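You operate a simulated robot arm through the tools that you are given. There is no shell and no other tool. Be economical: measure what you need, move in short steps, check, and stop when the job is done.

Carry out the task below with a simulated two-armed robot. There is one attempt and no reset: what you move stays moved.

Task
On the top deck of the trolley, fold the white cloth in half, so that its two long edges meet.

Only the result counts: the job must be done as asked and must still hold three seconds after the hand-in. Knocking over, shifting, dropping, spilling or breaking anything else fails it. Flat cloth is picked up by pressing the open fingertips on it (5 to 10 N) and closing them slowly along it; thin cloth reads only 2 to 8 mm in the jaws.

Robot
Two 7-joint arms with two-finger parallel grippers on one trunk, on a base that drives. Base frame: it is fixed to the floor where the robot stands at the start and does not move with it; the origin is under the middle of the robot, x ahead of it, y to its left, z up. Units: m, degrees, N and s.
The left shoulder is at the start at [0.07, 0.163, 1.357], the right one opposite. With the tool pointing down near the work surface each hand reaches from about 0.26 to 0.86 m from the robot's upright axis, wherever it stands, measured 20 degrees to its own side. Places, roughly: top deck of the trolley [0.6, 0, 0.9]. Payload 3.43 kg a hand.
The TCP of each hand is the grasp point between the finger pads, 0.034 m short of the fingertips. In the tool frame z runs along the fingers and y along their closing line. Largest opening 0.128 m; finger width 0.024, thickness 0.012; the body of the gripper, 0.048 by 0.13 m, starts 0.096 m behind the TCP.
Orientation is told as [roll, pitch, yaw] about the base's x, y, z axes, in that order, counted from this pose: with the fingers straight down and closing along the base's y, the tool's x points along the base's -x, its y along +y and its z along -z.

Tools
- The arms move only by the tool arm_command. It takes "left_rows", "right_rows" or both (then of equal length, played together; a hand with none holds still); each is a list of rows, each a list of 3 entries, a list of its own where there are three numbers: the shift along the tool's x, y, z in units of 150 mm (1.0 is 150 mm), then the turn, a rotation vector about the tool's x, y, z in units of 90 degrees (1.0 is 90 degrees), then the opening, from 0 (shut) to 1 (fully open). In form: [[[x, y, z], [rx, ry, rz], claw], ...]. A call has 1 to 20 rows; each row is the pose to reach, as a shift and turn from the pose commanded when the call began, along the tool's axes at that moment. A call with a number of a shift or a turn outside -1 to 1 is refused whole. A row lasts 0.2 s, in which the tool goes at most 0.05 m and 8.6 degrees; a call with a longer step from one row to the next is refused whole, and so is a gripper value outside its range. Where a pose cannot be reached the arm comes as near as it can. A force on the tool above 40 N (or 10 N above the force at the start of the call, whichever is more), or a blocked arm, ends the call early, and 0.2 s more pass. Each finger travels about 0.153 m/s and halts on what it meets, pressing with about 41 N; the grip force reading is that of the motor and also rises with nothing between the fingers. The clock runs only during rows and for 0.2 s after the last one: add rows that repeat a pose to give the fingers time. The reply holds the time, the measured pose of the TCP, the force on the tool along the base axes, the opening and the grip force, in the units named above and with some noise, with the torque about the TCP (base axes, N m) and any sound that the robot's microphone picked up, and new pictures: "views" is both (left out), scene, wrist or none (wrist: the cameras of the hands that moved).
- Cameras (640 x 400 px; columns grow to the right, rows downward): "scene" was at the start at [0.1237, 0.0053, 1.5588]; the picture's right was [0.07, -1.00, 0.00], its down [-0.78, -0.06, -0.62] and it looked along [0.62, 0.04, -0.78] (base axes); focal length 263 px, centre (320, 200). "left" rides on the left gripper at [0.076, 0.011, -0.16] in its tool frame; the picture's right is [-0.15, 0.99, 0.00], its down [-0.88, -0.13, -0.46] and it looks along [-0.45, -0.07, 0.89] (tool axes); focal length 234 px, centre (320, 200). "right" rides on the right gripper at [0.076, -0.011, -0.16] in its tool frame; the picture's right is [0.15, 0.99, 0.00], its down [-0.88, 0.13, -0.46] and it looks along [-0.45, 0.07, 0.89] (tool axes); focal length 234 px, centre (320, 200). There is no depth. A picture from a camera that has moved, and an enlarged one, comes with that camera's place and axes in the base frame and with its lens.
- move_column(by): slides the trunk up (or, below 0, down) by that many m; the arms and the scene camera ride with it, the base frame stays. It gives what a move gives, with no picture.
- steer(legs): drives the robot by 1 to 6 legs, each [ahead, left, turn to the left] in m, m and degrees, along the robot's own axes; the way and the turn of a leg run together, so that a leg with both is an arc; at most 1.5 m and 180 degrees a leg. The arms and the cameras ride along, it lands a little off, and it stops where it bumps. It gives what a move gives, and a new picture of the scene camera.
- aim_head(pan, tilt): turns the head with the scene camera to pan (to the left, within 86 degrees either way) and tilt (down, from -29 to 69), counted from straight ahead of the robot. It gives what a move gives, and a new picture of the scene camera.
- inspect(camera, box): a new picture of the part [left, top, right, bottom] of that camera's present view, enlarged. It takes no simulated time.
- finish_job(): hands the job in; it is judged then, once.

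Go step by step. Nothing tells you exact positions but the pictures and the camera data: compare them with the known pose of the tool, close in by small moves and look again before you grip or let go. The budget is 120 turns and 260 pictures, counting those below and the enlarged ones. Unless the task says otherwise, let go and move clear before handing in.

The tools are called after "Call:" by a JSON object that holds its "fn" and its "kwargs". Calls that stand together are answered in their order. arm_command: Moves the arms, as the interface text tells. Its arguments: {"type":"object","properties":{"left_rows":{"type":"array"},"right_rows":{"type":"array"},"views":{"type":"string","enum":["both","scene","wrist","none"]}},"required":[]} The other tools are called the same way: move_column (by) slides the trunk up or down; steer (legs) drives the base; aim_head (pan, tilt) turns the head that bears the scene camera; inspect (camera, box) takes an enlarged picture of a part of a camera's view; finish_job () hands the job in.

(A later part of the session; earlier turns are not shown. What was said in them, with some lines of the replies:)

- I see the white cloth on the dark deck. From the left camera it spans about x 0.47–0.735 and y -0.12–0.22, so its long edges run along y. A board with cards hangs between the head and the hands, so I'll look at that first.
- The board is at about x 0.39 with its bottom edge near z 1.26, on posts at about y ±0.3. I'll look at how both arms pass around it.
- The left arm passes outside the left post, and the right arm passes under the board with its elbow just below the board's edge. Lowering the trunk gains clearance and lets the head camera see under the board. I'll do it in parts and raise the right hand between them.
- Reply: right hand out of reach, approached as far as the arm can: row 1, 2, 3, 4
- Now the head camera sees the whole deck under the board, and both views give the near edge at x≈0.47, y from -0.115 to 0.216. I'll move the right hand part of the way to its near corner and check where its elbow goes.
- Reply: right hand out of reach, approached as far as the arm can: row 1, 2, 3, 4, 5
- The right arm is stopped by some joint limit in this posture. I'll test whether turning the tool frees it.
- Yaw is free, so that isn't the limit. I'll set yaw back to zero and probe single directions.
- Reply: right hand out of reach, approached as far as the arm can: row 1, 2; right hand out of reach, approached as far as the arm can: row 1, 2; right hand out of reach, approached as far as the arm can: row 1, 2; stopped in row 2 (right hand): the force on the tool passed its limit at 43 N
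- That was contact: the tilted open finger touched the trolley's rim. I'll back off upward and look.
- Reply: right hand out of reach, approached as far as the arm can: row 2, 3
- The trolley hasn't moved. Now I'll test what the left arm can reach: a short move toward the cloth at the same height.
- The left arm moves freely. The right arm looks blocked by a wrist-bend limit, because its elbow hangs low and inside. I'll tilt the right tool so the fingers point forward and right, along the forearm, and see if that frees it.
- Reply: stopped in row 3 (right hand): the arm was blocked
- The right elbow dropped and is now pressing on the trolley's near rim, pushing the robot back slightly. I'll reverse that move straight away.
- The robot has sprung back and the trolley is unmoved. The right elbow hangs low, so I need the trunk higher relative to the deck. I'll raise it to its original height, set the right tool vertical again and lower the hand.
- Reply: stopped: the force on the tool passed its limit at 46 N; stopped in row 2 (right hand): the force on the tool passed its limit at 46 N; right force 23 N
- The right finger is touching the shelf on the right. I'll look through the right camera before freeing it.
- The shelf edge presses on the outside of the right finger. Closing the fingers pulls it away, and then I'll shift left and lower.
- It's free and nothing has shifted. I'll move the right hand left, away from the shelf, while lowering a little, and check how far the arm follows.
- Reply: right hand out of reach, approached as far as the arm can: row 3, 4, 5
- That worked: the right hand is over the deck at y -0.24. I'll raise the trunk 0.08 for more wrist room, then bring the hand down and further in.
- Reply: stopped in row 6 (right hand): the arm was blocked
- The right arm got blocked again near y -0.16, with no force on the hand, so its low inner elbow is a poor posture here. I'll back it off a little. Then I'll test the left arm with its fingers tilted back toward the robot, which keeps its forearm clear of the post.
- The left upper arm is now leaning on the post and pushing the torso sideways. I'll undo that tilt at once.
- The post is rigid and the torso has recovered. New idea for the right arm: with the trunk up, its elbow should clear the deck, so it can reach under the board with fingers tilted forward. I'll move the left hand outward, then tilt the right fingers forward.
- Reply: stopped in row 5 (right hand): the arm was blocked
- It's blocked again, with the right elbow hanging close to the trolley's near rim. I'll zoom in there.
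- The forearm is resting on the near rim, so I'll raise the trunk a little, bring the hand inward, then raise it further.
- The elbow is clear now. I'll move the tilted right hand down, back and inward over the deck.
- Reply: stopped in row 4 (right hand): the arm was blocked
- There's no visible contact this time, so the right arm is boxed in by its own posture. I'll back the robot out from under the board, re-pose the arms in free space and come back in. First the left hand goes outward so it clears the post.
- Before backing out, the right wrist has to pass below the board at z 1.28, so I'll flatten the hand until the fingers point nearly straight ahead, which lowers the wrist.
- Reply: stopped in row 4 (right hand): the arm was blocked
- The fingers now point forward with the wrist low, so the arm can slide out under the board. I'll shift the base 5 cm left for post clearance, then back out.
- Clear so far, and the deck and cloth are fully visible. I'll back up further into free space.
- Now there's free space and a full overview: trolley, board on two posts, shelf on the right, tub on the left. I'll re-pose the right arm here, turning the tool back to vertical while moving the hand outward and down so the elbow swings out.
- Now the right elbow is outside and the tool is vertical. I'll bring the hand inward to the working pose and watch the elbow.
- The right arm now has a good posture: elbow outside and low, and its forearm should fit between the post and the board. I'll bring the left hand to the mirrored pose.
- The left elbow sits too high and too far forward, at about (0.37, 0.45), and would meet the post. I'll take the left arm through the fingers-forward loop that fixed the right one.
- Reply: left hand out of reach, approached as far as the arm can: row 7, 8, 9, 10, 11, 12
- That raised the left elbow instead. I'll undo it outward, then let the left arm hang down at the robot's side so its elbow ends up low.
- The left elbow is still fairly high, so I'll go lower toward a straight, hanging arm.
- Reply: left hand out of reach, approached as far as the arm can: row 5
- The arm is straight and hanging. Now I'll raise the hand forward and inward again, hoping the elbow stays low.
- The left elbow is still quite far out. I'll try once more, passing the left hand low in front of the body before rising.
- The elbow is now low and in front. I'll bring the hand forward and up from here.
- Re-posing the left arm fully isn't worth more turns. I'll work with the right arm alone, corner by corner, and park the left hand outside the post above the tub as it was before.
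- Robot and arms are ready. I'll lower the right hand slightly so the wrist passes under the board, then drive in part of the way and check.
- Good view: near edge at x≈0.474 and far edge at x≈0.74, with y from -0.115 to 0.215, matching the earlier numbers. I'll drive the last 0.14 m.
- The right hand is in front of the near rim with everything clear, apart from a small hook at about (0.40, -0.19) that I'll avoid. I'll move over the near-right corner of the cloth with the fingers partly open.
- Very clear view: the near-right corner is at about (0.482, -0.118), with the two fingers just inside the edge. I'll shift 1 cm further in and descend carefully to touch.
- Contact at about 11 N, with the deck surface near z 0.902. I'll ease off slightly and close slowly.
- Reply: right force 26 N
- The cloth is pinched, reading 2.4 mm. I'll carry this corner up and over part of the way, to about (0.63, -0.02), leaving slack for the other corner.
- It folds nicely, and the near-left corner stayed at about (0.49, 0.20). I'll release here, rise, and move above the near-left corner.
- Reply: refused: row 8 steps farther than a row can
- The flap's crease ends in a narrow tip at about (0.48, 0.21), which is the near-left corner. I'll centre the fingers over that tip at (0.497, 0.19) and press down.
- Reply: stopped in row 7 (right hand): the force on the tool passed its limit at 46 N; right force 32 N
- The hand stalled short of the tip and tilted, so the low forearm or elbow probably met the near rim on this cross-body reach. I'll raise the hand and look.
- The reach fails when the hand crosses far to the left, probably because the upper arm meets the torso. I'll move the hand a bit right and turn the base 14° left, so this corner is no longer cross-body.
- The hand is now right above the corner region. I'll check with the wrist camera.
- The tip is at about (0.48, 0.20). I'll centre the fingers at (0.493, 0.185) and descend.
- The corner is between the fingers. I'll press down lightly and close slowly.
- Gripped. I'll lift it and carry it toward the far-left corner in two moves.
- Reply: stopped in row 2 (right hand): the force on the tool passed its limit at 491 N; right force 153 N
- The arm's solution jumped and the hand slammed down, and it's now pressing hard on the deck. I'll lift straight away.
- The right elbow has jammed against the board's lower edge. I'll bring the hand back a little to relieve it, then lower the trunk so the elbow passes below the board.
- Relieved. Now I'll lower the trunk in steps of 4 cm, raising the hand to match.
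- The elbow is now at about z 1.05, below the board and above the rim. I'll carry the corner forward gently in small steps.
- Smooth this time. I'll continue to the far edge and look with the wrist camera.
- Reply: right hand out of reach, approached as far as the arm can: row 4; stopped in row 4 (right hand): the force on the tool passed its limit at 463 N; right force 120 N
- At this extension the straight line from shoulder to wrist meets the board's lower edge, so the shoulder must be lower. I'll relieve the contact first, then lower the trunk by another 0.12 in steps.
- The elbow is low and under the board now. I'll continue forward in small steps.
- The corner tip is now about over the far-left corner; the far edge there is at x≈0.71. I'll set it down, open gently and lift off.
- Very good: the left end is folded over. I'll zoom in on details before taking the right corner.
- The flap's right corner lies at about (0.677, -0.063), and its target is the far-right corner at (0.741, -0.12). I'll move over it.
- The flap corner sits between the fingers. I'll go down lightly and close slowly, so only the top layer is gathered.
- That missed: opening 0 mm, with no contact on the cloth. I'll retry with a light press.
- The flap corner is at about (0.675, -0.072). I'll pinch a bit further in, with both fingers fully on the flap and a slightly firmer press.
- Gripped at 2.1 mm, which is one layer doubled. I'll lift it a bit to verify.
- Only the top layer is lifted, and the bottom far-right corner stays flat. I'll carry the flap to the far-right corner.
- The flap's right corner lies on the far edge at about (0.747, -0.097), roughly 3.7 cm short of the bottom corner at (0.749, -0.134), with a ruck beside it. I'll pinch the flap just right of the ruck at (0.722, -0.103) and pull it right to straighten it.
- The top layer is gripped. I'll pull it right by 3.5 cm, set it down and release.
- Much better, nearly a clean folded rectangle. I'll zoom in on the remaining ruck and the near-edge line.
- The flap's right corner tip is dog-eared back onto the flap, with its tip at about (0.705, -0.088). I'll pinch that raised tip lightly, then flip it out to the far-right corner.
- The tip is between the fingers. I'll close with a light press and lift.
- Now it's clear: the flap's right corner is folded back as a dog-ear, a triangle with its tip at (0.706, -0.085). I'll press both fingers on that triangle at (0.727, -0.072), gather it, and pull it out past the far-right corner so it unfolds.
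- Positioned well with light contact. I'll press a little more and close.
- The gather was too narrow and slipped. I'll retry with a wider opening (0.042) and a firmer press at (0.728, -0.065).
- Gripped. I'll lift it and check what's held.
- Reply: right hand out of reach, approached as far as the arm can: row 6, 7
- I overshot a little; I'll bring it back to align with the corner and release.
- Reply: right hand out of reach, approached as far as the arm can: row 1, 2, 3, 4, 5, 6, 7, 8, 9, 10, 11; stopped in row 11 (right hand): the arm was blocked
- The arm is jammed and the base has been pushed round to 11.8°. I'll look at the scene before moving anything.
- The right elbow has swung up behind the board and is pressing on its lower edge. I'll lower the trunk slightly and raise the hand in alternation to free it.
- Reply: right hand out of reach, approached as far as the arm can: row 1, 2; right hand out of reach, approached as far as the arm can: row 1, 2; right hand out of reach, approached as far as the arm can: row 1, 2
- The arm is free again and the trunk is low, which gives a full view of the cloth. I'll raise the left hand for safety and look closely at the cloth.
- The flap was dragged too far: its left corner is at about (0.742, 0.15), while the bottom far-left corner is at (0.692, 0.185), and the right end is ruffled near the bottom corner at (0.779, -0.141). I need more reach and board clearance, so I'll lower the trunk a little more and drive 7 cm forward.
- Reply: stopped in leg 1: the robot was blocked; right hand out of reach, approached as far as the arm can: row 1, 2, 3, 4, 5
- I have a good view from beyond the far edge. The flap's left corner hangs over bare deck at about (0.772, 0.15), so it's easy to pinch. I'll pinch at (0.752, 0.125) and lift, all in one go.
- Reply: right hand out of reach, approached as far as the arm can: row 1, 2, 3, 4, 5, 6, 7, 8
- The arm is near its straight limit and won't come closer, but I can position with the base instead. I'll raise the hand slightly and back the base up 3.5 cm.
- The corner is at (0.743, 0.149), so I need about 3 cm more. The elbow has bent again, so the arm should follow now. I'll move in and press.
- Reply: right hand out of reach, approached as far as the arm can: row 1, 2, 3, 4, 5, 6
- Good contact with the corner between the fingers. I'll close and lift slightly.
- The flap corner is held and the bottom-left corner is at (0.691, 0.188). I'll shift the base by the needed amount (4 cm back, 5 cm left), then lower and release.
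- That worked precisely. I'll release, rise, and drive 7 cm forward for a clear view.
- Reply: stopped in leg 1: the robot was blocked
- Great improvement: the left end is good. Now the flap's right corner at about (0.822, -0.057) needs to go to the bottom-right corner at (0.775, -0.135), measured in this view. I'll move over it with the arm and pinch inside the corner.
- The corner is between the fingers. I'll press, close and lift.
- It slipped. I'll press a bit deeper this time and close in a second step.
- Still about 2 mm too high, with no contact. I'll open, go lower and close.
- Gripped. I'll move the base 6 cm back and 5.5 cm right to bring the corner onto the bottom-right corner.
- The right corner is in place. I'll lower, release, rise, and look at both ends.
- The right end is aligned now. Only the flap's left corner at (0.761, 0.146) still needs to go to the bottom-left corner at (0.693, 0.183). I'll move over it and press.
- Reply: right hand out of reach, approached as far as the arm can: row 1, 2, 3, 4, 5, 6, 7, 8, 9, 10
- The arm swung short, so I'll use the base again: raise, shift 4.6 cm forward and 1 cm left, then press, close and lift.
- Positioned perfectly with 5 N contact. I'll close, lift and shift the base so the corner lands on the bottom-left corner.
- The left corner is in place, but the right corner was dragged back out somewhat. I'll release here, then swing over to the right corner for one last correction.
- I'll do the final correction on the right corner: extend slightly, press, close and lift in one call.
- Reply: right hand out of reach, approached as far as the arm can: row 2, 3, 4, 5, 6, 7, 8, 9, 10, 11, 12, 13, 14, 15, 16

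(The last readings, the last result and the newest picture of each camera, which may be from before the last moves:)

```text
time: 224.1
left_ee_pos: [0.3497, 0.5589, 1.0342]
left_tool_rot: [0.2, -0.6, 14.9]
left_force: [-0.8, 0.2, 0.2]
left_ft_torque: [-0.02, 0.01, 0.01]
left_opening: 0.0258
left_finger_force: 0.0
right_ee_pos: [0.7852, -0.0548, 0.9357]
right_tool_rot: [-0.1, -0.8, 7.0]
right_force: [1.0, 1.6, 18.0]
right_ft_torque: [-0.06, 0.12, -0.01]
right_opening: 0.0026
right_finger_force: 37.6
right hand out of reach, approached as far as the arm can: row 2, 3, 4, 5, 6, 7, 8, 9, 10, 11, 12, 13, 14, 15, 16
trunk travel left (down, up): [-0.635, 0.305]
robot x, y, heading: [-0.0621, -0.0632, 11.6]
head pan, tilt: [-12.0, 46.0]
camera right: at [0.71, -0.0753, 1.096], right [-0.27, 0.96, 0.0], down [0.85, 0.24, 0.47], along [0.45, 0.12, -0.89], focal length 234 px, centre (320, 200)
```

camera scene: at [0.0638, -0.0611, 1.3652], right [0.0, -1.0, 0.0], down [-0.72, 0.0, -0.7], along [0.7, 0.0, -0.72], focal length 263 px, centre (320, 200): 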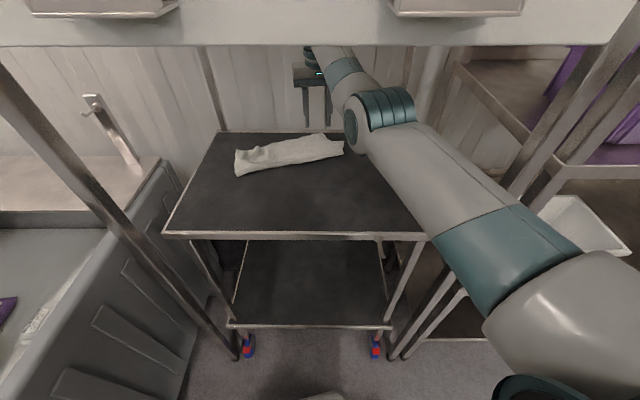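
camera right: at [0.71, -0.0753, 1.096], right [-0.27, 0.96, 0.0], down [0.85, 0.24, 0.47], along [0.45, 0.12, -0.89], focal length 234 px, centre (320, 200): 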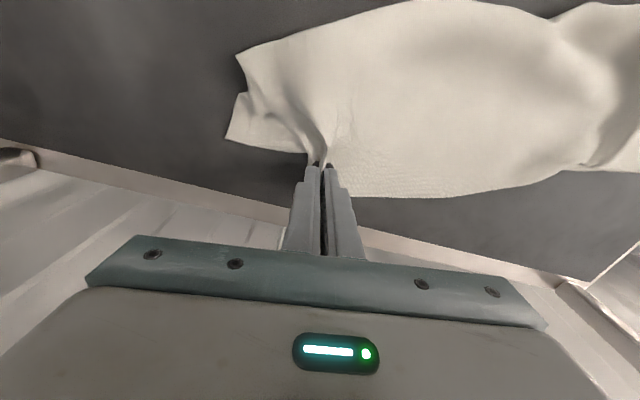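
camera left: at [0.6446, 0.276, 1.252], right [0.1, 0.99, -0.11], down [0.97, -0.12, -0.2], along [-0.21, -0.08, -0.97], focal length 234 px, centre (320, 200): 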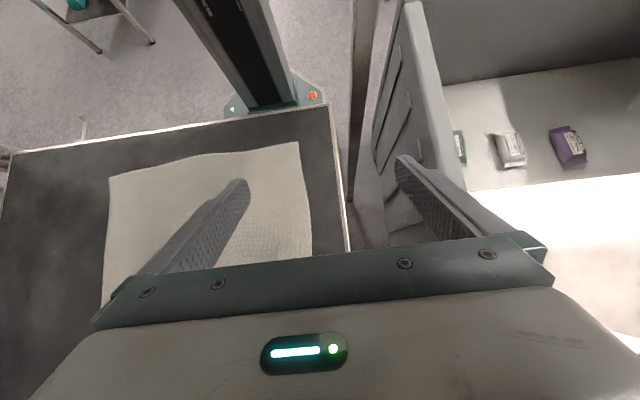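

Gripped. Lift, shift the base mostly back and a little right, then lower, release and rise.

Call:
{"fn": "arm_command", "kwargs": {"right_rows": [[[0, 0, -0.06], [0, 0, 0], 0], [[0, 0, -0.13], [0, 0, 0], 0]], "views": "none"}}

Call:
{"fn": "steer", "kwargs": {"legs": [[-0.057, -0.03, 0]]}}

Call:
{"fn": "arm_command", "kwargs": {"right_rows": [[[0, 0, 0.06], [0, 0, 0], 0], [[0, 0, 0.11], [0, 0, 0], 0], [[0, 0, 0.11], [0, 0, 0], 0.06], [[0, 0, 0.11], [0, 0, 0], 0.13], [[0, 0, 0.11], [0, 0, 0], 0.2], [[0, 0, 0], [0, 0, 0], 0.2], [[0, 0, -0.15], [0, 0, 0], 0.2], [[0, 0, -0.3], [0, 0, 0], 0.2], [[0, 0, -0.4], [0, 0, 0], 0.2]], "views": "wrist"}}

```text
time: 224.7
left_ee_pos: [0.3547, 0.558, 1.0308]
left_tool_rot: [0.4, -0.2, 15.0]
left_force: [-0.2, -0.6, 0.7]
left_ft_torque: [0.02, -0.02, -0.04]
left_opening: 0.0257
left_finger_force: 0.1
right_ee_pos: [0.7906, -0.0562, 0.9519]
right_tool_rot: [-0.1, -0.5, 6.9]
right_force: [-2.8, 0.1, -6.1]
right_ft_torque: [-0.07, -0.25, 0.0]
right_opening: 0.0025
right_finger_force: 36.7
trunk travel left (down, up): [-0.635, 0.305]
robot x, y, heading: [-0.0612, -0.0672, 12.2]
head pan, tilt: [-12.0, 46.0]
```

```text
time: 225.7
left_ee_pos: [0.3057, 0.5179, 1.032]
left_tool_rot: [0.4, -0.2, 15.0]
left_force: [0.2, -0.8, 0.0]
left_ft_torque: [0.02, -0.03, 0.01]
left_opening: 0.0258
left_finger_force: 0.0
right_ee_pos: [0.7425, -0.0967, 0.9513]
right_tool_rot: [-0.1, -0.4, 6.9]
right_force: [0.2, -0.6, 0.6]
right_ft_torque: [-0.01, -0.04, 0.01]
right_opening: 0.0022
right_finger_force: 37.0
trunk travel left (down, up): [-0.635, 0.305]
robot x, y, heading: [-0.1094, -0.1062, 11.8]
head pan, tilt: [-12.0, 46.0]
camera scene: at [0.0186, -0.0977, 1.365], right [0.0, -1.0, 0.0], down [-0.72, 0.0, -0.69], along [0.69, 0.0, -0.72], focal length 263 px, centre (320, 200)
```

scene: 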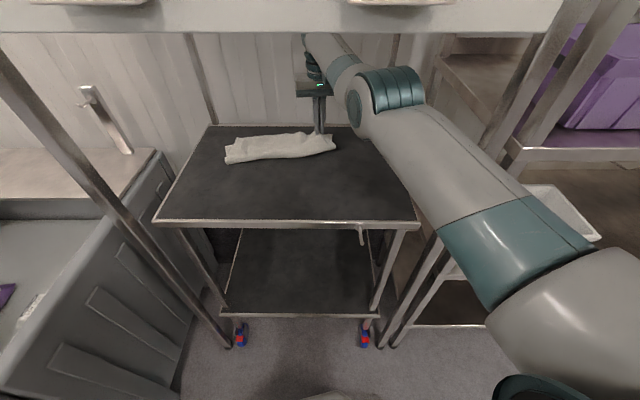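

```text
time: 227.7
left_ee_pos: [0.3063, 0.5183, 1.032]
left_tool_rot: [0.5, -0.1, 14.9]
left_force: [-0.5, 0.0, -0.3]
left_ft_torque: [0.01, 0.0, -0.01]
left_opening: 0.0255
left_finger_force: 0.0
right_ee_pos: [0.7366, -0.0984, 1.0122]
right_tool_rot: [-0.1, -0.4, 7.0]
right_force: [-0.3, -0.6, 0.1]
right_ft_torque: [0.02, 0.01, -0.03]
right_opening: 0.0253
right_finger_force: 0.2
right hand out of reach, approached as far as the arm can: row 8, 9
trunk travel left (down, up): [-0.635, 0.305]
robot x, y, heading: [-0.1083, -0.1063, 11.8]
head pan, tilt: [-12.0, 46.0]
camera right: at [0.6609, -0.1194, 1.1719], right [-0.26, 0.96, 0.0], down [0.85, 0.24, 0.46], along [0.45, 0.12, -0.89], focal length 234 px, centre (320, 200)
```

right: 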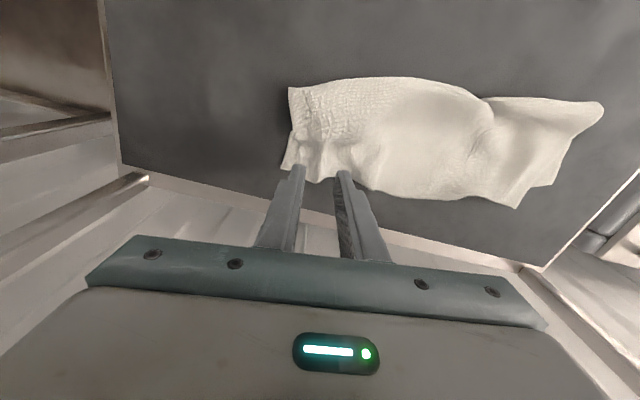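

The right end is well aligned now. The left flap corner is still about 4 cm past the bottom one, so I'll make one last quick correction there: shift the base over, press and close.

Call:
{"fn": "steer", "kwargs": {"legs": [[0.033, 0.24, 0]]}}

Call:
{"fn": "arm_command", "kwargs": {"right_rows": [[[0, 0, 0.12], [0, 0, 0], 0.4], [[0, 0, 0.25], [0, 0, 0], 0.4], [[0, 0, 0.37], [0, 0, 0], 0.4], [[0, 0, 0.46], [0, 0, 0], 0.4], [[0, 0, 0.5], [0, 0, 0], 0.4], [[0, 0, 0.51], [0, 0, 0], 0.4], [[0, 0, 0.513], [0, 0, 0], 0.35], [[0, 0, 0.513], [0, 0, 0], 0.3], [[0, 0, 0.513], [0, 0, 0], 0.25], [[0, 0, 0.513], [0, 0, 0], 0.2], [[0, 0, 0.513], [0, 0, 0], 0.15], [[0, 0, 0.513], [0, 0, 0], 0.1], [[0, 0, 0.513], [0, 0, 0], 0.05], [[0, 0, 0.513], [0, 0, 0], 0], [[0, 0, 0.513], [0, 0, 0], 0], [[0, 0, 0.513], [0, 0, 0], 0], [[0, 0, 0.45], [0, 0, 0], 0], [[0, 0, 0.4], [0, 0, 0], 0]], "views": "wrist"}}

```text
time: 229.4
left_ee_pos: [0.2894, 0.7595, 1.0311]
left_tool_rot: [0.4, 0.0, 15.0]
left_force: [0.6, -0.4, 0.6]
left_ft_torque: [0.01, 0.01, 0.02]
left_opening: 0.0253
left_finger_force: 0.0
right_ee_pos: [0.721, 0.1443, 1.01]
right_tool_rot: [-0.2, -0.4, 7.1]
right_force: [0.1, 0.3, 0.0]
right_ft_torque: [-0.01, 0.0, 0.0]
right_opening: 0.0257
right_finger_force: 0.1
trunk travel left (down, up): [-0.635, 0.305]
robot x, y, heading: [-0.1261, 0.1325, 11.8]
head pan, tilt: [-12.0, 46.0]
camera scene: at [0.0038, 0.1433, 1.3647], right [0.0, -1.0, 0.0], down [-0.72, 0.0, -0.69], along [0.69, 0.0, -0.72], focal length 263 px, centre (320, 200)
```

scene: 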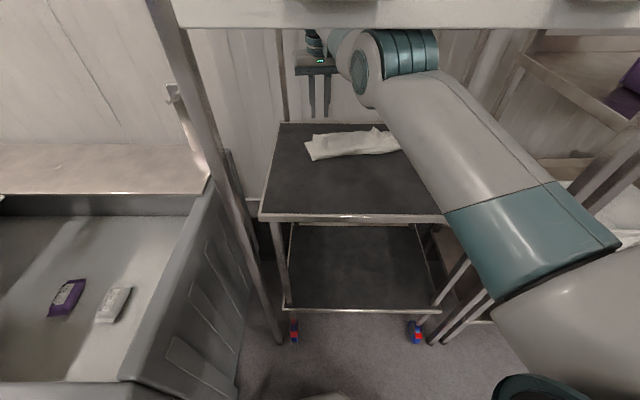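

```text
time: 233.2
left_ee_pos: [0.2886, 0.7594, 1.031]
left_tool_rot: [0.4, -0.2, 15.1]
left_force: [0.3, -0.6, 0.4]
left_ft_torque: [-0.03, 0.0, 0.02]
left_opening: 0.0256
left_finger_force: 0.0
right_ee_pos: [0.7225, 0.1442, 0.9494]
right_tool_rot: [-0.2, 0.1, 7.1]
right_force: [-0.1, 0.1, 0.7]
right_ft_torque: [-0.01, -0.01, -0.03]
right_opening: 0.0029
right_finger_force: 38.1
right hand out of reach, approached as far as the arm can: row 3, 4, 5, 6, 7, 8, 9, 10, 11, 12, 13, 14, 15, 16, 17, 18
trunk travel left (down, up): [-0.635, 0.305]
robot x, y, heading: [-0.1261, 0.1333, 12.0]
head pan, tilt: [-12.0, 46.0]
camera right: at [0.6477, 0.1246, 1.1097], right [-0.27, 0.96, 0.0], down [0.86, 0.24, 0.46], along [0.44, 0.12, -0.89], focal length 234 px, centre (320, 200)
5 turns are left
```

right: 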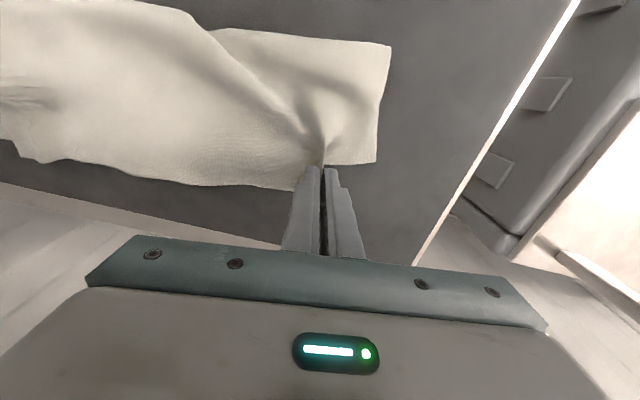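

Gripped. I'll shift back 3.5 cm and 2 cm left, lower, release and rise.

Call:
{"fn": "steer", "kwargs": {"legs": [[-0.036, 0.02, 0]]}}

Call:
{"fn": "arm_command", "kwargs": {"right_rows": [[[0, 0, 0.04], [0, 0, 0], 0], [[0, 0, 0.075], [0, 0, 0], 0], [[0, 0, 0.075], [0, 0, 0], 0.06], [[0, 0, 0.075], [0, 0, 0], 0.13], [[0, 0, 0.075], [0, 0, 0], 0.2], [[0, 0, -0.03], [0, 0, 0], 0.2], [[0, 0, -0.15], [0, 0, 0], 0.2], [[0, 0, -0.3], [0, 0, 0], 0.2], [[0, 0, -0.4], [0, 0, 0], 0.2]], "views": "wrist"}}

```text
time: 234.1
left_ee_pos: [0.2508, 0.7691, 1.0318]
left_tool_rot: [0.4, -0.2, 15.1]
left_force: [-0.3, -0.4, -0.4]
left_ft_torque: [0.0, 0.0, 0.02]
left_opening: 0.0257
left_finger_force: 0.0
right_ee_pos: [0.6869, 0.1538, 0.9504]
right_tool_rot: [-0.1, -0.1, 7.1]
right_force: [-0.4, 0.2, -0.2]
right_ft_torque: [0.01, 0.04, -0.01]
right_opening: 0.0029
right_finger_force: 37.2
trunk travel left (down, up): [-0.635, 0.305]
robot x, y, heading: [-0.1641, 0.1422, 11.8]
head pan, tilt: [-12.0, 46.0]
camera scene: at [-0.0357, 0.1536, 1.3649], right [0.0, -1.0, 0.0], down [-0.72, 0.0, -0.69], along [0.69, 0.0, -0.72], focal length 263 px, centre (320, 200)
```

scene: 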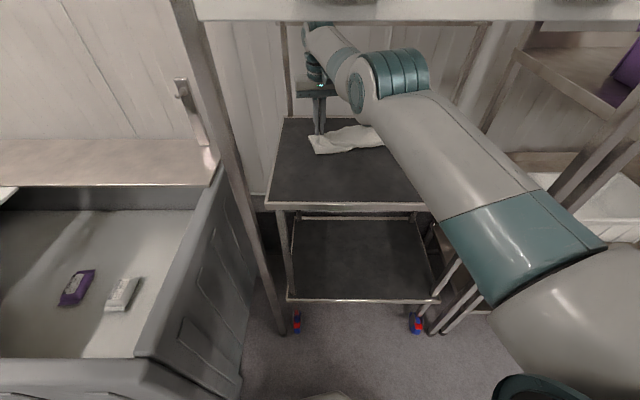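

```text
time: 236.1
left_ee_pos: [0.2497, 0.7702, 1.0333]
left_tool_rot: [0.4, -0.3, 14.9]
left_force: [-0.6, -0.1, -0.2]
left_ft_torque: [-0.03, -0.02, 0.04]
left_opening: 0.0253
left_finger_force: 0.1
right_ee_pos: [0.6796, 0.1527, 1.0107]
right_tool_rot: [0.0, -0.2, 7.0]
right_force: [0.0, 0.6, 0.1]
right_ft_torque: [-0.05, -0.03, 0.02]
right_opening: 0.0256
right_finger_force: 0.0
right hand out of reach, approached as far as the arm can: row 9
trunk travel left (down, up): [-0.635, 0.305]
robot x, y, heading: [-0.1651, 0.1456, 12.0]
head pan, tilt: [-12.0, 46.0]
camera right: at [0.6047, 0.1323, 1.1715], right [-0.27, 0.96, 0.0], down [0.86, 0.24, 0.46], along [0.44, 0.12, -0.89], focal length 234 px, centre (320, 200)
4 turns are left
```

right: 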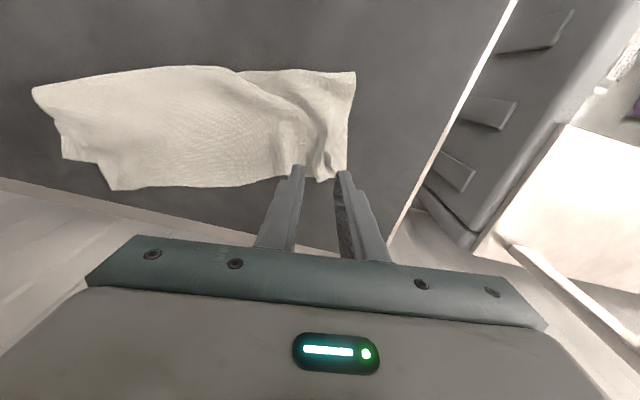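

The left corners coincide now, while the right flap corner went about 4 cm past again. I have turns for one more, smaller, correction on the right to even it out.

Call:
{"fn": "steer", "kwargs": {"legs": [[0.039, -0.238, 0]]}}

Call:
{"fn": "arm_command", "kwargs": {"right_rows": [[[0, 0, 0.12], [0, 0, 0], 0.4], [[0, 0, 0.25], [0, 0, 0], 0.4], [[0, 0, 0.37], [0, 0, 0], 0.4], [[0, 0, 0.46], [0, 0, 0], 0.4], [[0, 0, 0.5], [0, 0, 0], 0.4], [[0, 0, 0.51], [0, 0, 0], 0.4], [[0, 0, 0.515], [0, 0, 0], 0.35], [[0, 0, 0.515], [0, 0, 0], 0.3], [[0, 0, 0.515], [0, 0, 0], 0.25], [[0, 0, 0.515], [0, 0, 0], 0.2], [[0, 0, 0.515], [0, 0, 0], 0.15], [[0, 0, 0.515], [0, 0, 0], 0.1], [[0, 0, 0.515], [0, 0, 0], 0.05], [[0, 0, 0.515], [0, 0, 0], 0], [[0, 0, 0.515], [0, 0, 0], 0], [[0, 0, 0.515], [0, 0, 0], 0], [[0, 0, 0.46], [0, 0, 0], 0], [[0, 0, 0.41], [0, 0, 0], 0]], "views": "wrist"}}

```text
time: 237.9
left_ee_pos: [0.3371, 0.5447, 1.0327]
left_tool_rot: [0.3, -0.4, 14.5]
left_force: [0.3, 0.1, -0.2]
left_ft_torque: [0.02, 0.03, 0.03]
left_opening: 0.0255
left_finger_force: 0.0
right_ee_pos: [0.7641, -0.0726, 1.0112]
right_tool_rot: [-0.2, -0.4, 6.7]
right_force: [0.8, 0.0, 0.3]
right_ft_torque: [0.01, 0.01, -0.02]
right_opening: 0.0259
right_finger_force: 0.1
trunk travel left (down, up): [-0.635, 0.305]
robot x, y, heading: [-0.078, -0.0748, 11.4]
head pan, tilt: [-12.0, 46.0]
camera scene: at [0.0464, -0.0678, 1.3653], right [-0.01, -1.0, 0.0], down [-0.72, 0.0, -0.7], along [0.7, -0.01, -0.72], focal length 263 px, centre (320, 200)
```

scene: 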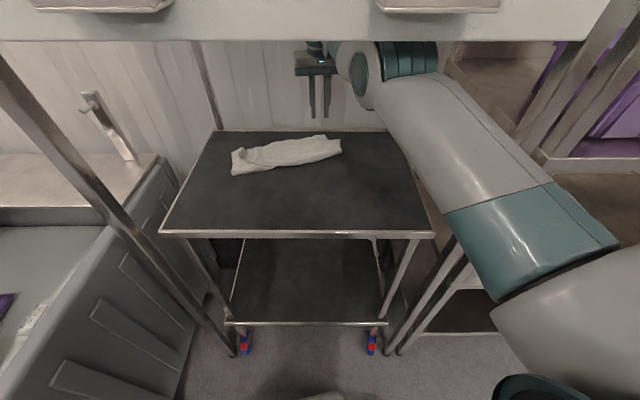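

```text
time: 241.7
left_ee_pos: [0.3423, 0.5441, 1.0293]
left_tool_rot: [0.5, -0.1, 14.5]
left_force: [0.2, -0.5, -0.5]
left_ft_torque: [0.03, -0.02, -0.01]
left_opening: 0.0255
left_finger_force: 0.1
right_ee_pos: [0.7667, -0.0752, 0.9354]
right_tool_rot: [-0.5, 1.0, 6.7]
right_force: [-0.1, 0.4, 0.7]
right_ft_torque: [0.02, -0.02, -0.03]
right_opening: 0.0029
right_finger_force: 38.0
right hand out of reach, approached as far as the arm can: row 3, 5, 6, 7, 8, 9, 10, 11, 12, 13, 14, 15, 16, 17, 18
trunk travel left (down, up): [-0.635, 0.305]
robot x, y, heading: [-0.0794, -0.0836, 11.6]
head pan, tilt: [-12.0, 46.0]
camera right: at [0.6949, -0.0935, 1.0985], right [-0.26, 0.97, 0.0], down [0.87, 0.24, 0.44], along [0.43, 0.11, -0.9], focal length 234 px, centre (320, 200)
3 turns are left
```

right: 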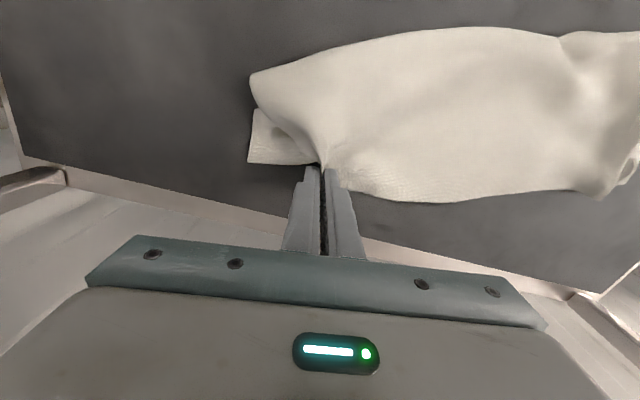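

Gripped. A final small shift back, then release and move clear.

Call:
{"fn": "arm_command", "kwargs": {"right_rows": [[[0, 0, -0.06], [0, 0, 0], 0], [[0, 0, -0.1], [0, 0, 0], 0]], "views": "none"}}

Call:
{"fn": "steer", "kwargs": {"legs": [[-0.034, -0.012, 0]]}}

Call:
{"fn": "arm_command", "kwargs": {"right_rows": [[[0, 0, 0.03], [0, 0, 0], 0], [[0, 0, 0.06], [0, 0, 0], 0], [[0, 0, 0.06], [0, 0, 0], 0.06], [[0, 0, 0.06], [0, 0, 0], 0.13], [[0, 0, 0.06], [0, 0, 0], 0.2], [[0, 0, -0.03], [0, 0, 0], 0.2], [[0, 0, -0.15], [0, 0, 0], 0.2], [[0, 0, -0.3], [0, 0, 0], 0.2], [[0, 0, -0.45], [0, 0, 0], 0.2], [[0, 0, -0.45], [0, 0, 0], 0.2]], "views": "wrist"}}

```text
time: 242.3
left_ee_pos: [0.3386, 0.5429, 1.0334]
left_tool_rot: [0.4, -0.4, 14.6]
left_force: [0.2, 0.4, 0.5]
left_ft_torque: [-0.02, 0.04, -0.01]
left_opening: 0.0257
left_finger_force: 0.0
right_ee_pos: [0.7694, -0.0757, 0.9664]
right_tool_rot: [-0.1, -0.4, 6.5]
right_force: [0.3, 0.5, -0.1]
right_ft_torque: [0.02, 0.05, -0.02]
right_opening: 0.0028
right_finger_force: 37.4
trunk travel left (down, up): [-0.635, 0.305]
robot x, y, heading: [-0.0796, -0.0787, 11.8]
head pan, tilt: [-12.0, 46.0]
```

```text
time: 243.2
left_ee_pos: [0.3122, 0.5259, 1.03]
left_tool_rot: [0.4, -0.1, 14.6]
left_force: [-0.5, 0.4, 0.0]
left_ft_torque: [0.04, 0.0, 0.05]
left_opening: 0.0252
left_finger_force: 0.0
right_ee_pos: [0.7422, -0.0926, 0.9617]
right_tool_rot: [-0.2, 0.0, 6.7]
right_force: [-0.2, 0.4, 0.0]
right_ft_torque: [-0.01, 0.0, 0.01]
right_opening: 0.0029
right_finger_force: 37.7
trunk travel left (down, up): [-0.635, 0.305]
robot x, y, heading: [-0.1088, -0.0961, 11.5]
head pan, tilt: [-12.0, 46.0]
camera scene: at [0.0215, -0.0862, 1.3647], right [-0.01, -1.0, 0.0], down [-0.72, 0.0, -0.69], along [0.69, -0.01, -0.72], focal length 263 px, centre (320, 200)
```

scene: 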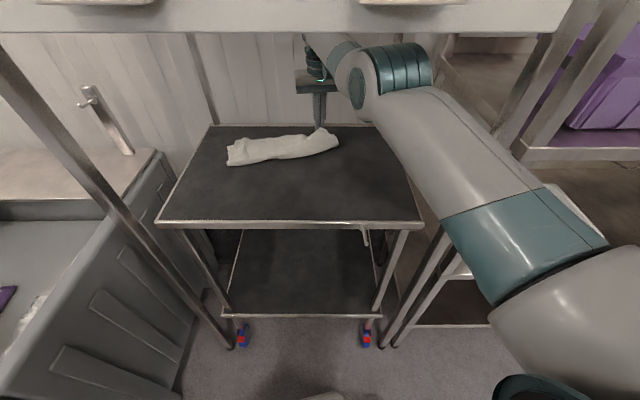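

```text
time: 245.3
left_ee_pos: [0.3109, 0.526, 1.0287]
left_tool_rot: [0.4, -0.2, 14.5]
left_force: [0.0, -1.1, 0.4]
left_ft_torque: [-0.03, 0.02, -0.01]
left_opening: 0.0256
left_finger_force: 0.1
right_ee_pos: [0.731, -0.0919, 1.0173]
right_tool_rot: [-0.3, 0.6, 6.7]
right_force: [-0.8, 0.1, -0.5]
right_ft_torque: [-0.03, 0.0, 0.0]
right_opening: 0.0257
right_finger_force: 0.2
right hand out of reach, approached as far as the arm can: row 9, 10
trunk travel left (down, up): [-0.635, 0.305]
robot x, y, heading: [-0.1093, -0.0964, 11.4]
head pan, tilt: [-12.0, 46.0]
camera right: at [0.6585, -0.1114, 1.1786], right [-0.26, 0.96, 0.0], down [0.86, 0.24, 0.45], along [0.43, 0.11, -0.9], focal length 234 px, centre (320, 200)
2 turns are left
```

right: 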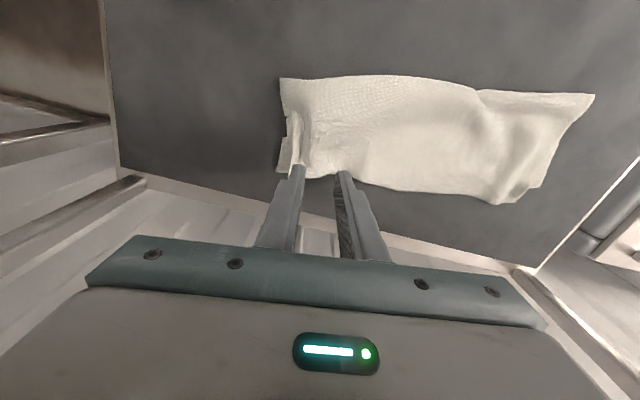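

The cloth is now a doubled strip: the long edges lie close together along the far side, with the corners within a few centimetres. Both hands are clear, so I'm handing in.

Call:
{"fn": "finish_job", "kwargs": {}}

```text
The job is handed in.
```

I folded the white cloth over on the trolley's top deck and handed it in, but the fold isn't exact. In the last picture the two long edges run roughly together, with one corner pair still a few centimetres out and some wrinkles.

Along the way the right hand struck the deck hard twice (peaks around 460–490 N). The arms also bumped the trolley rim, the shelf, the board and a post. As far as the pictures show, nothing was shifted or knocked over.
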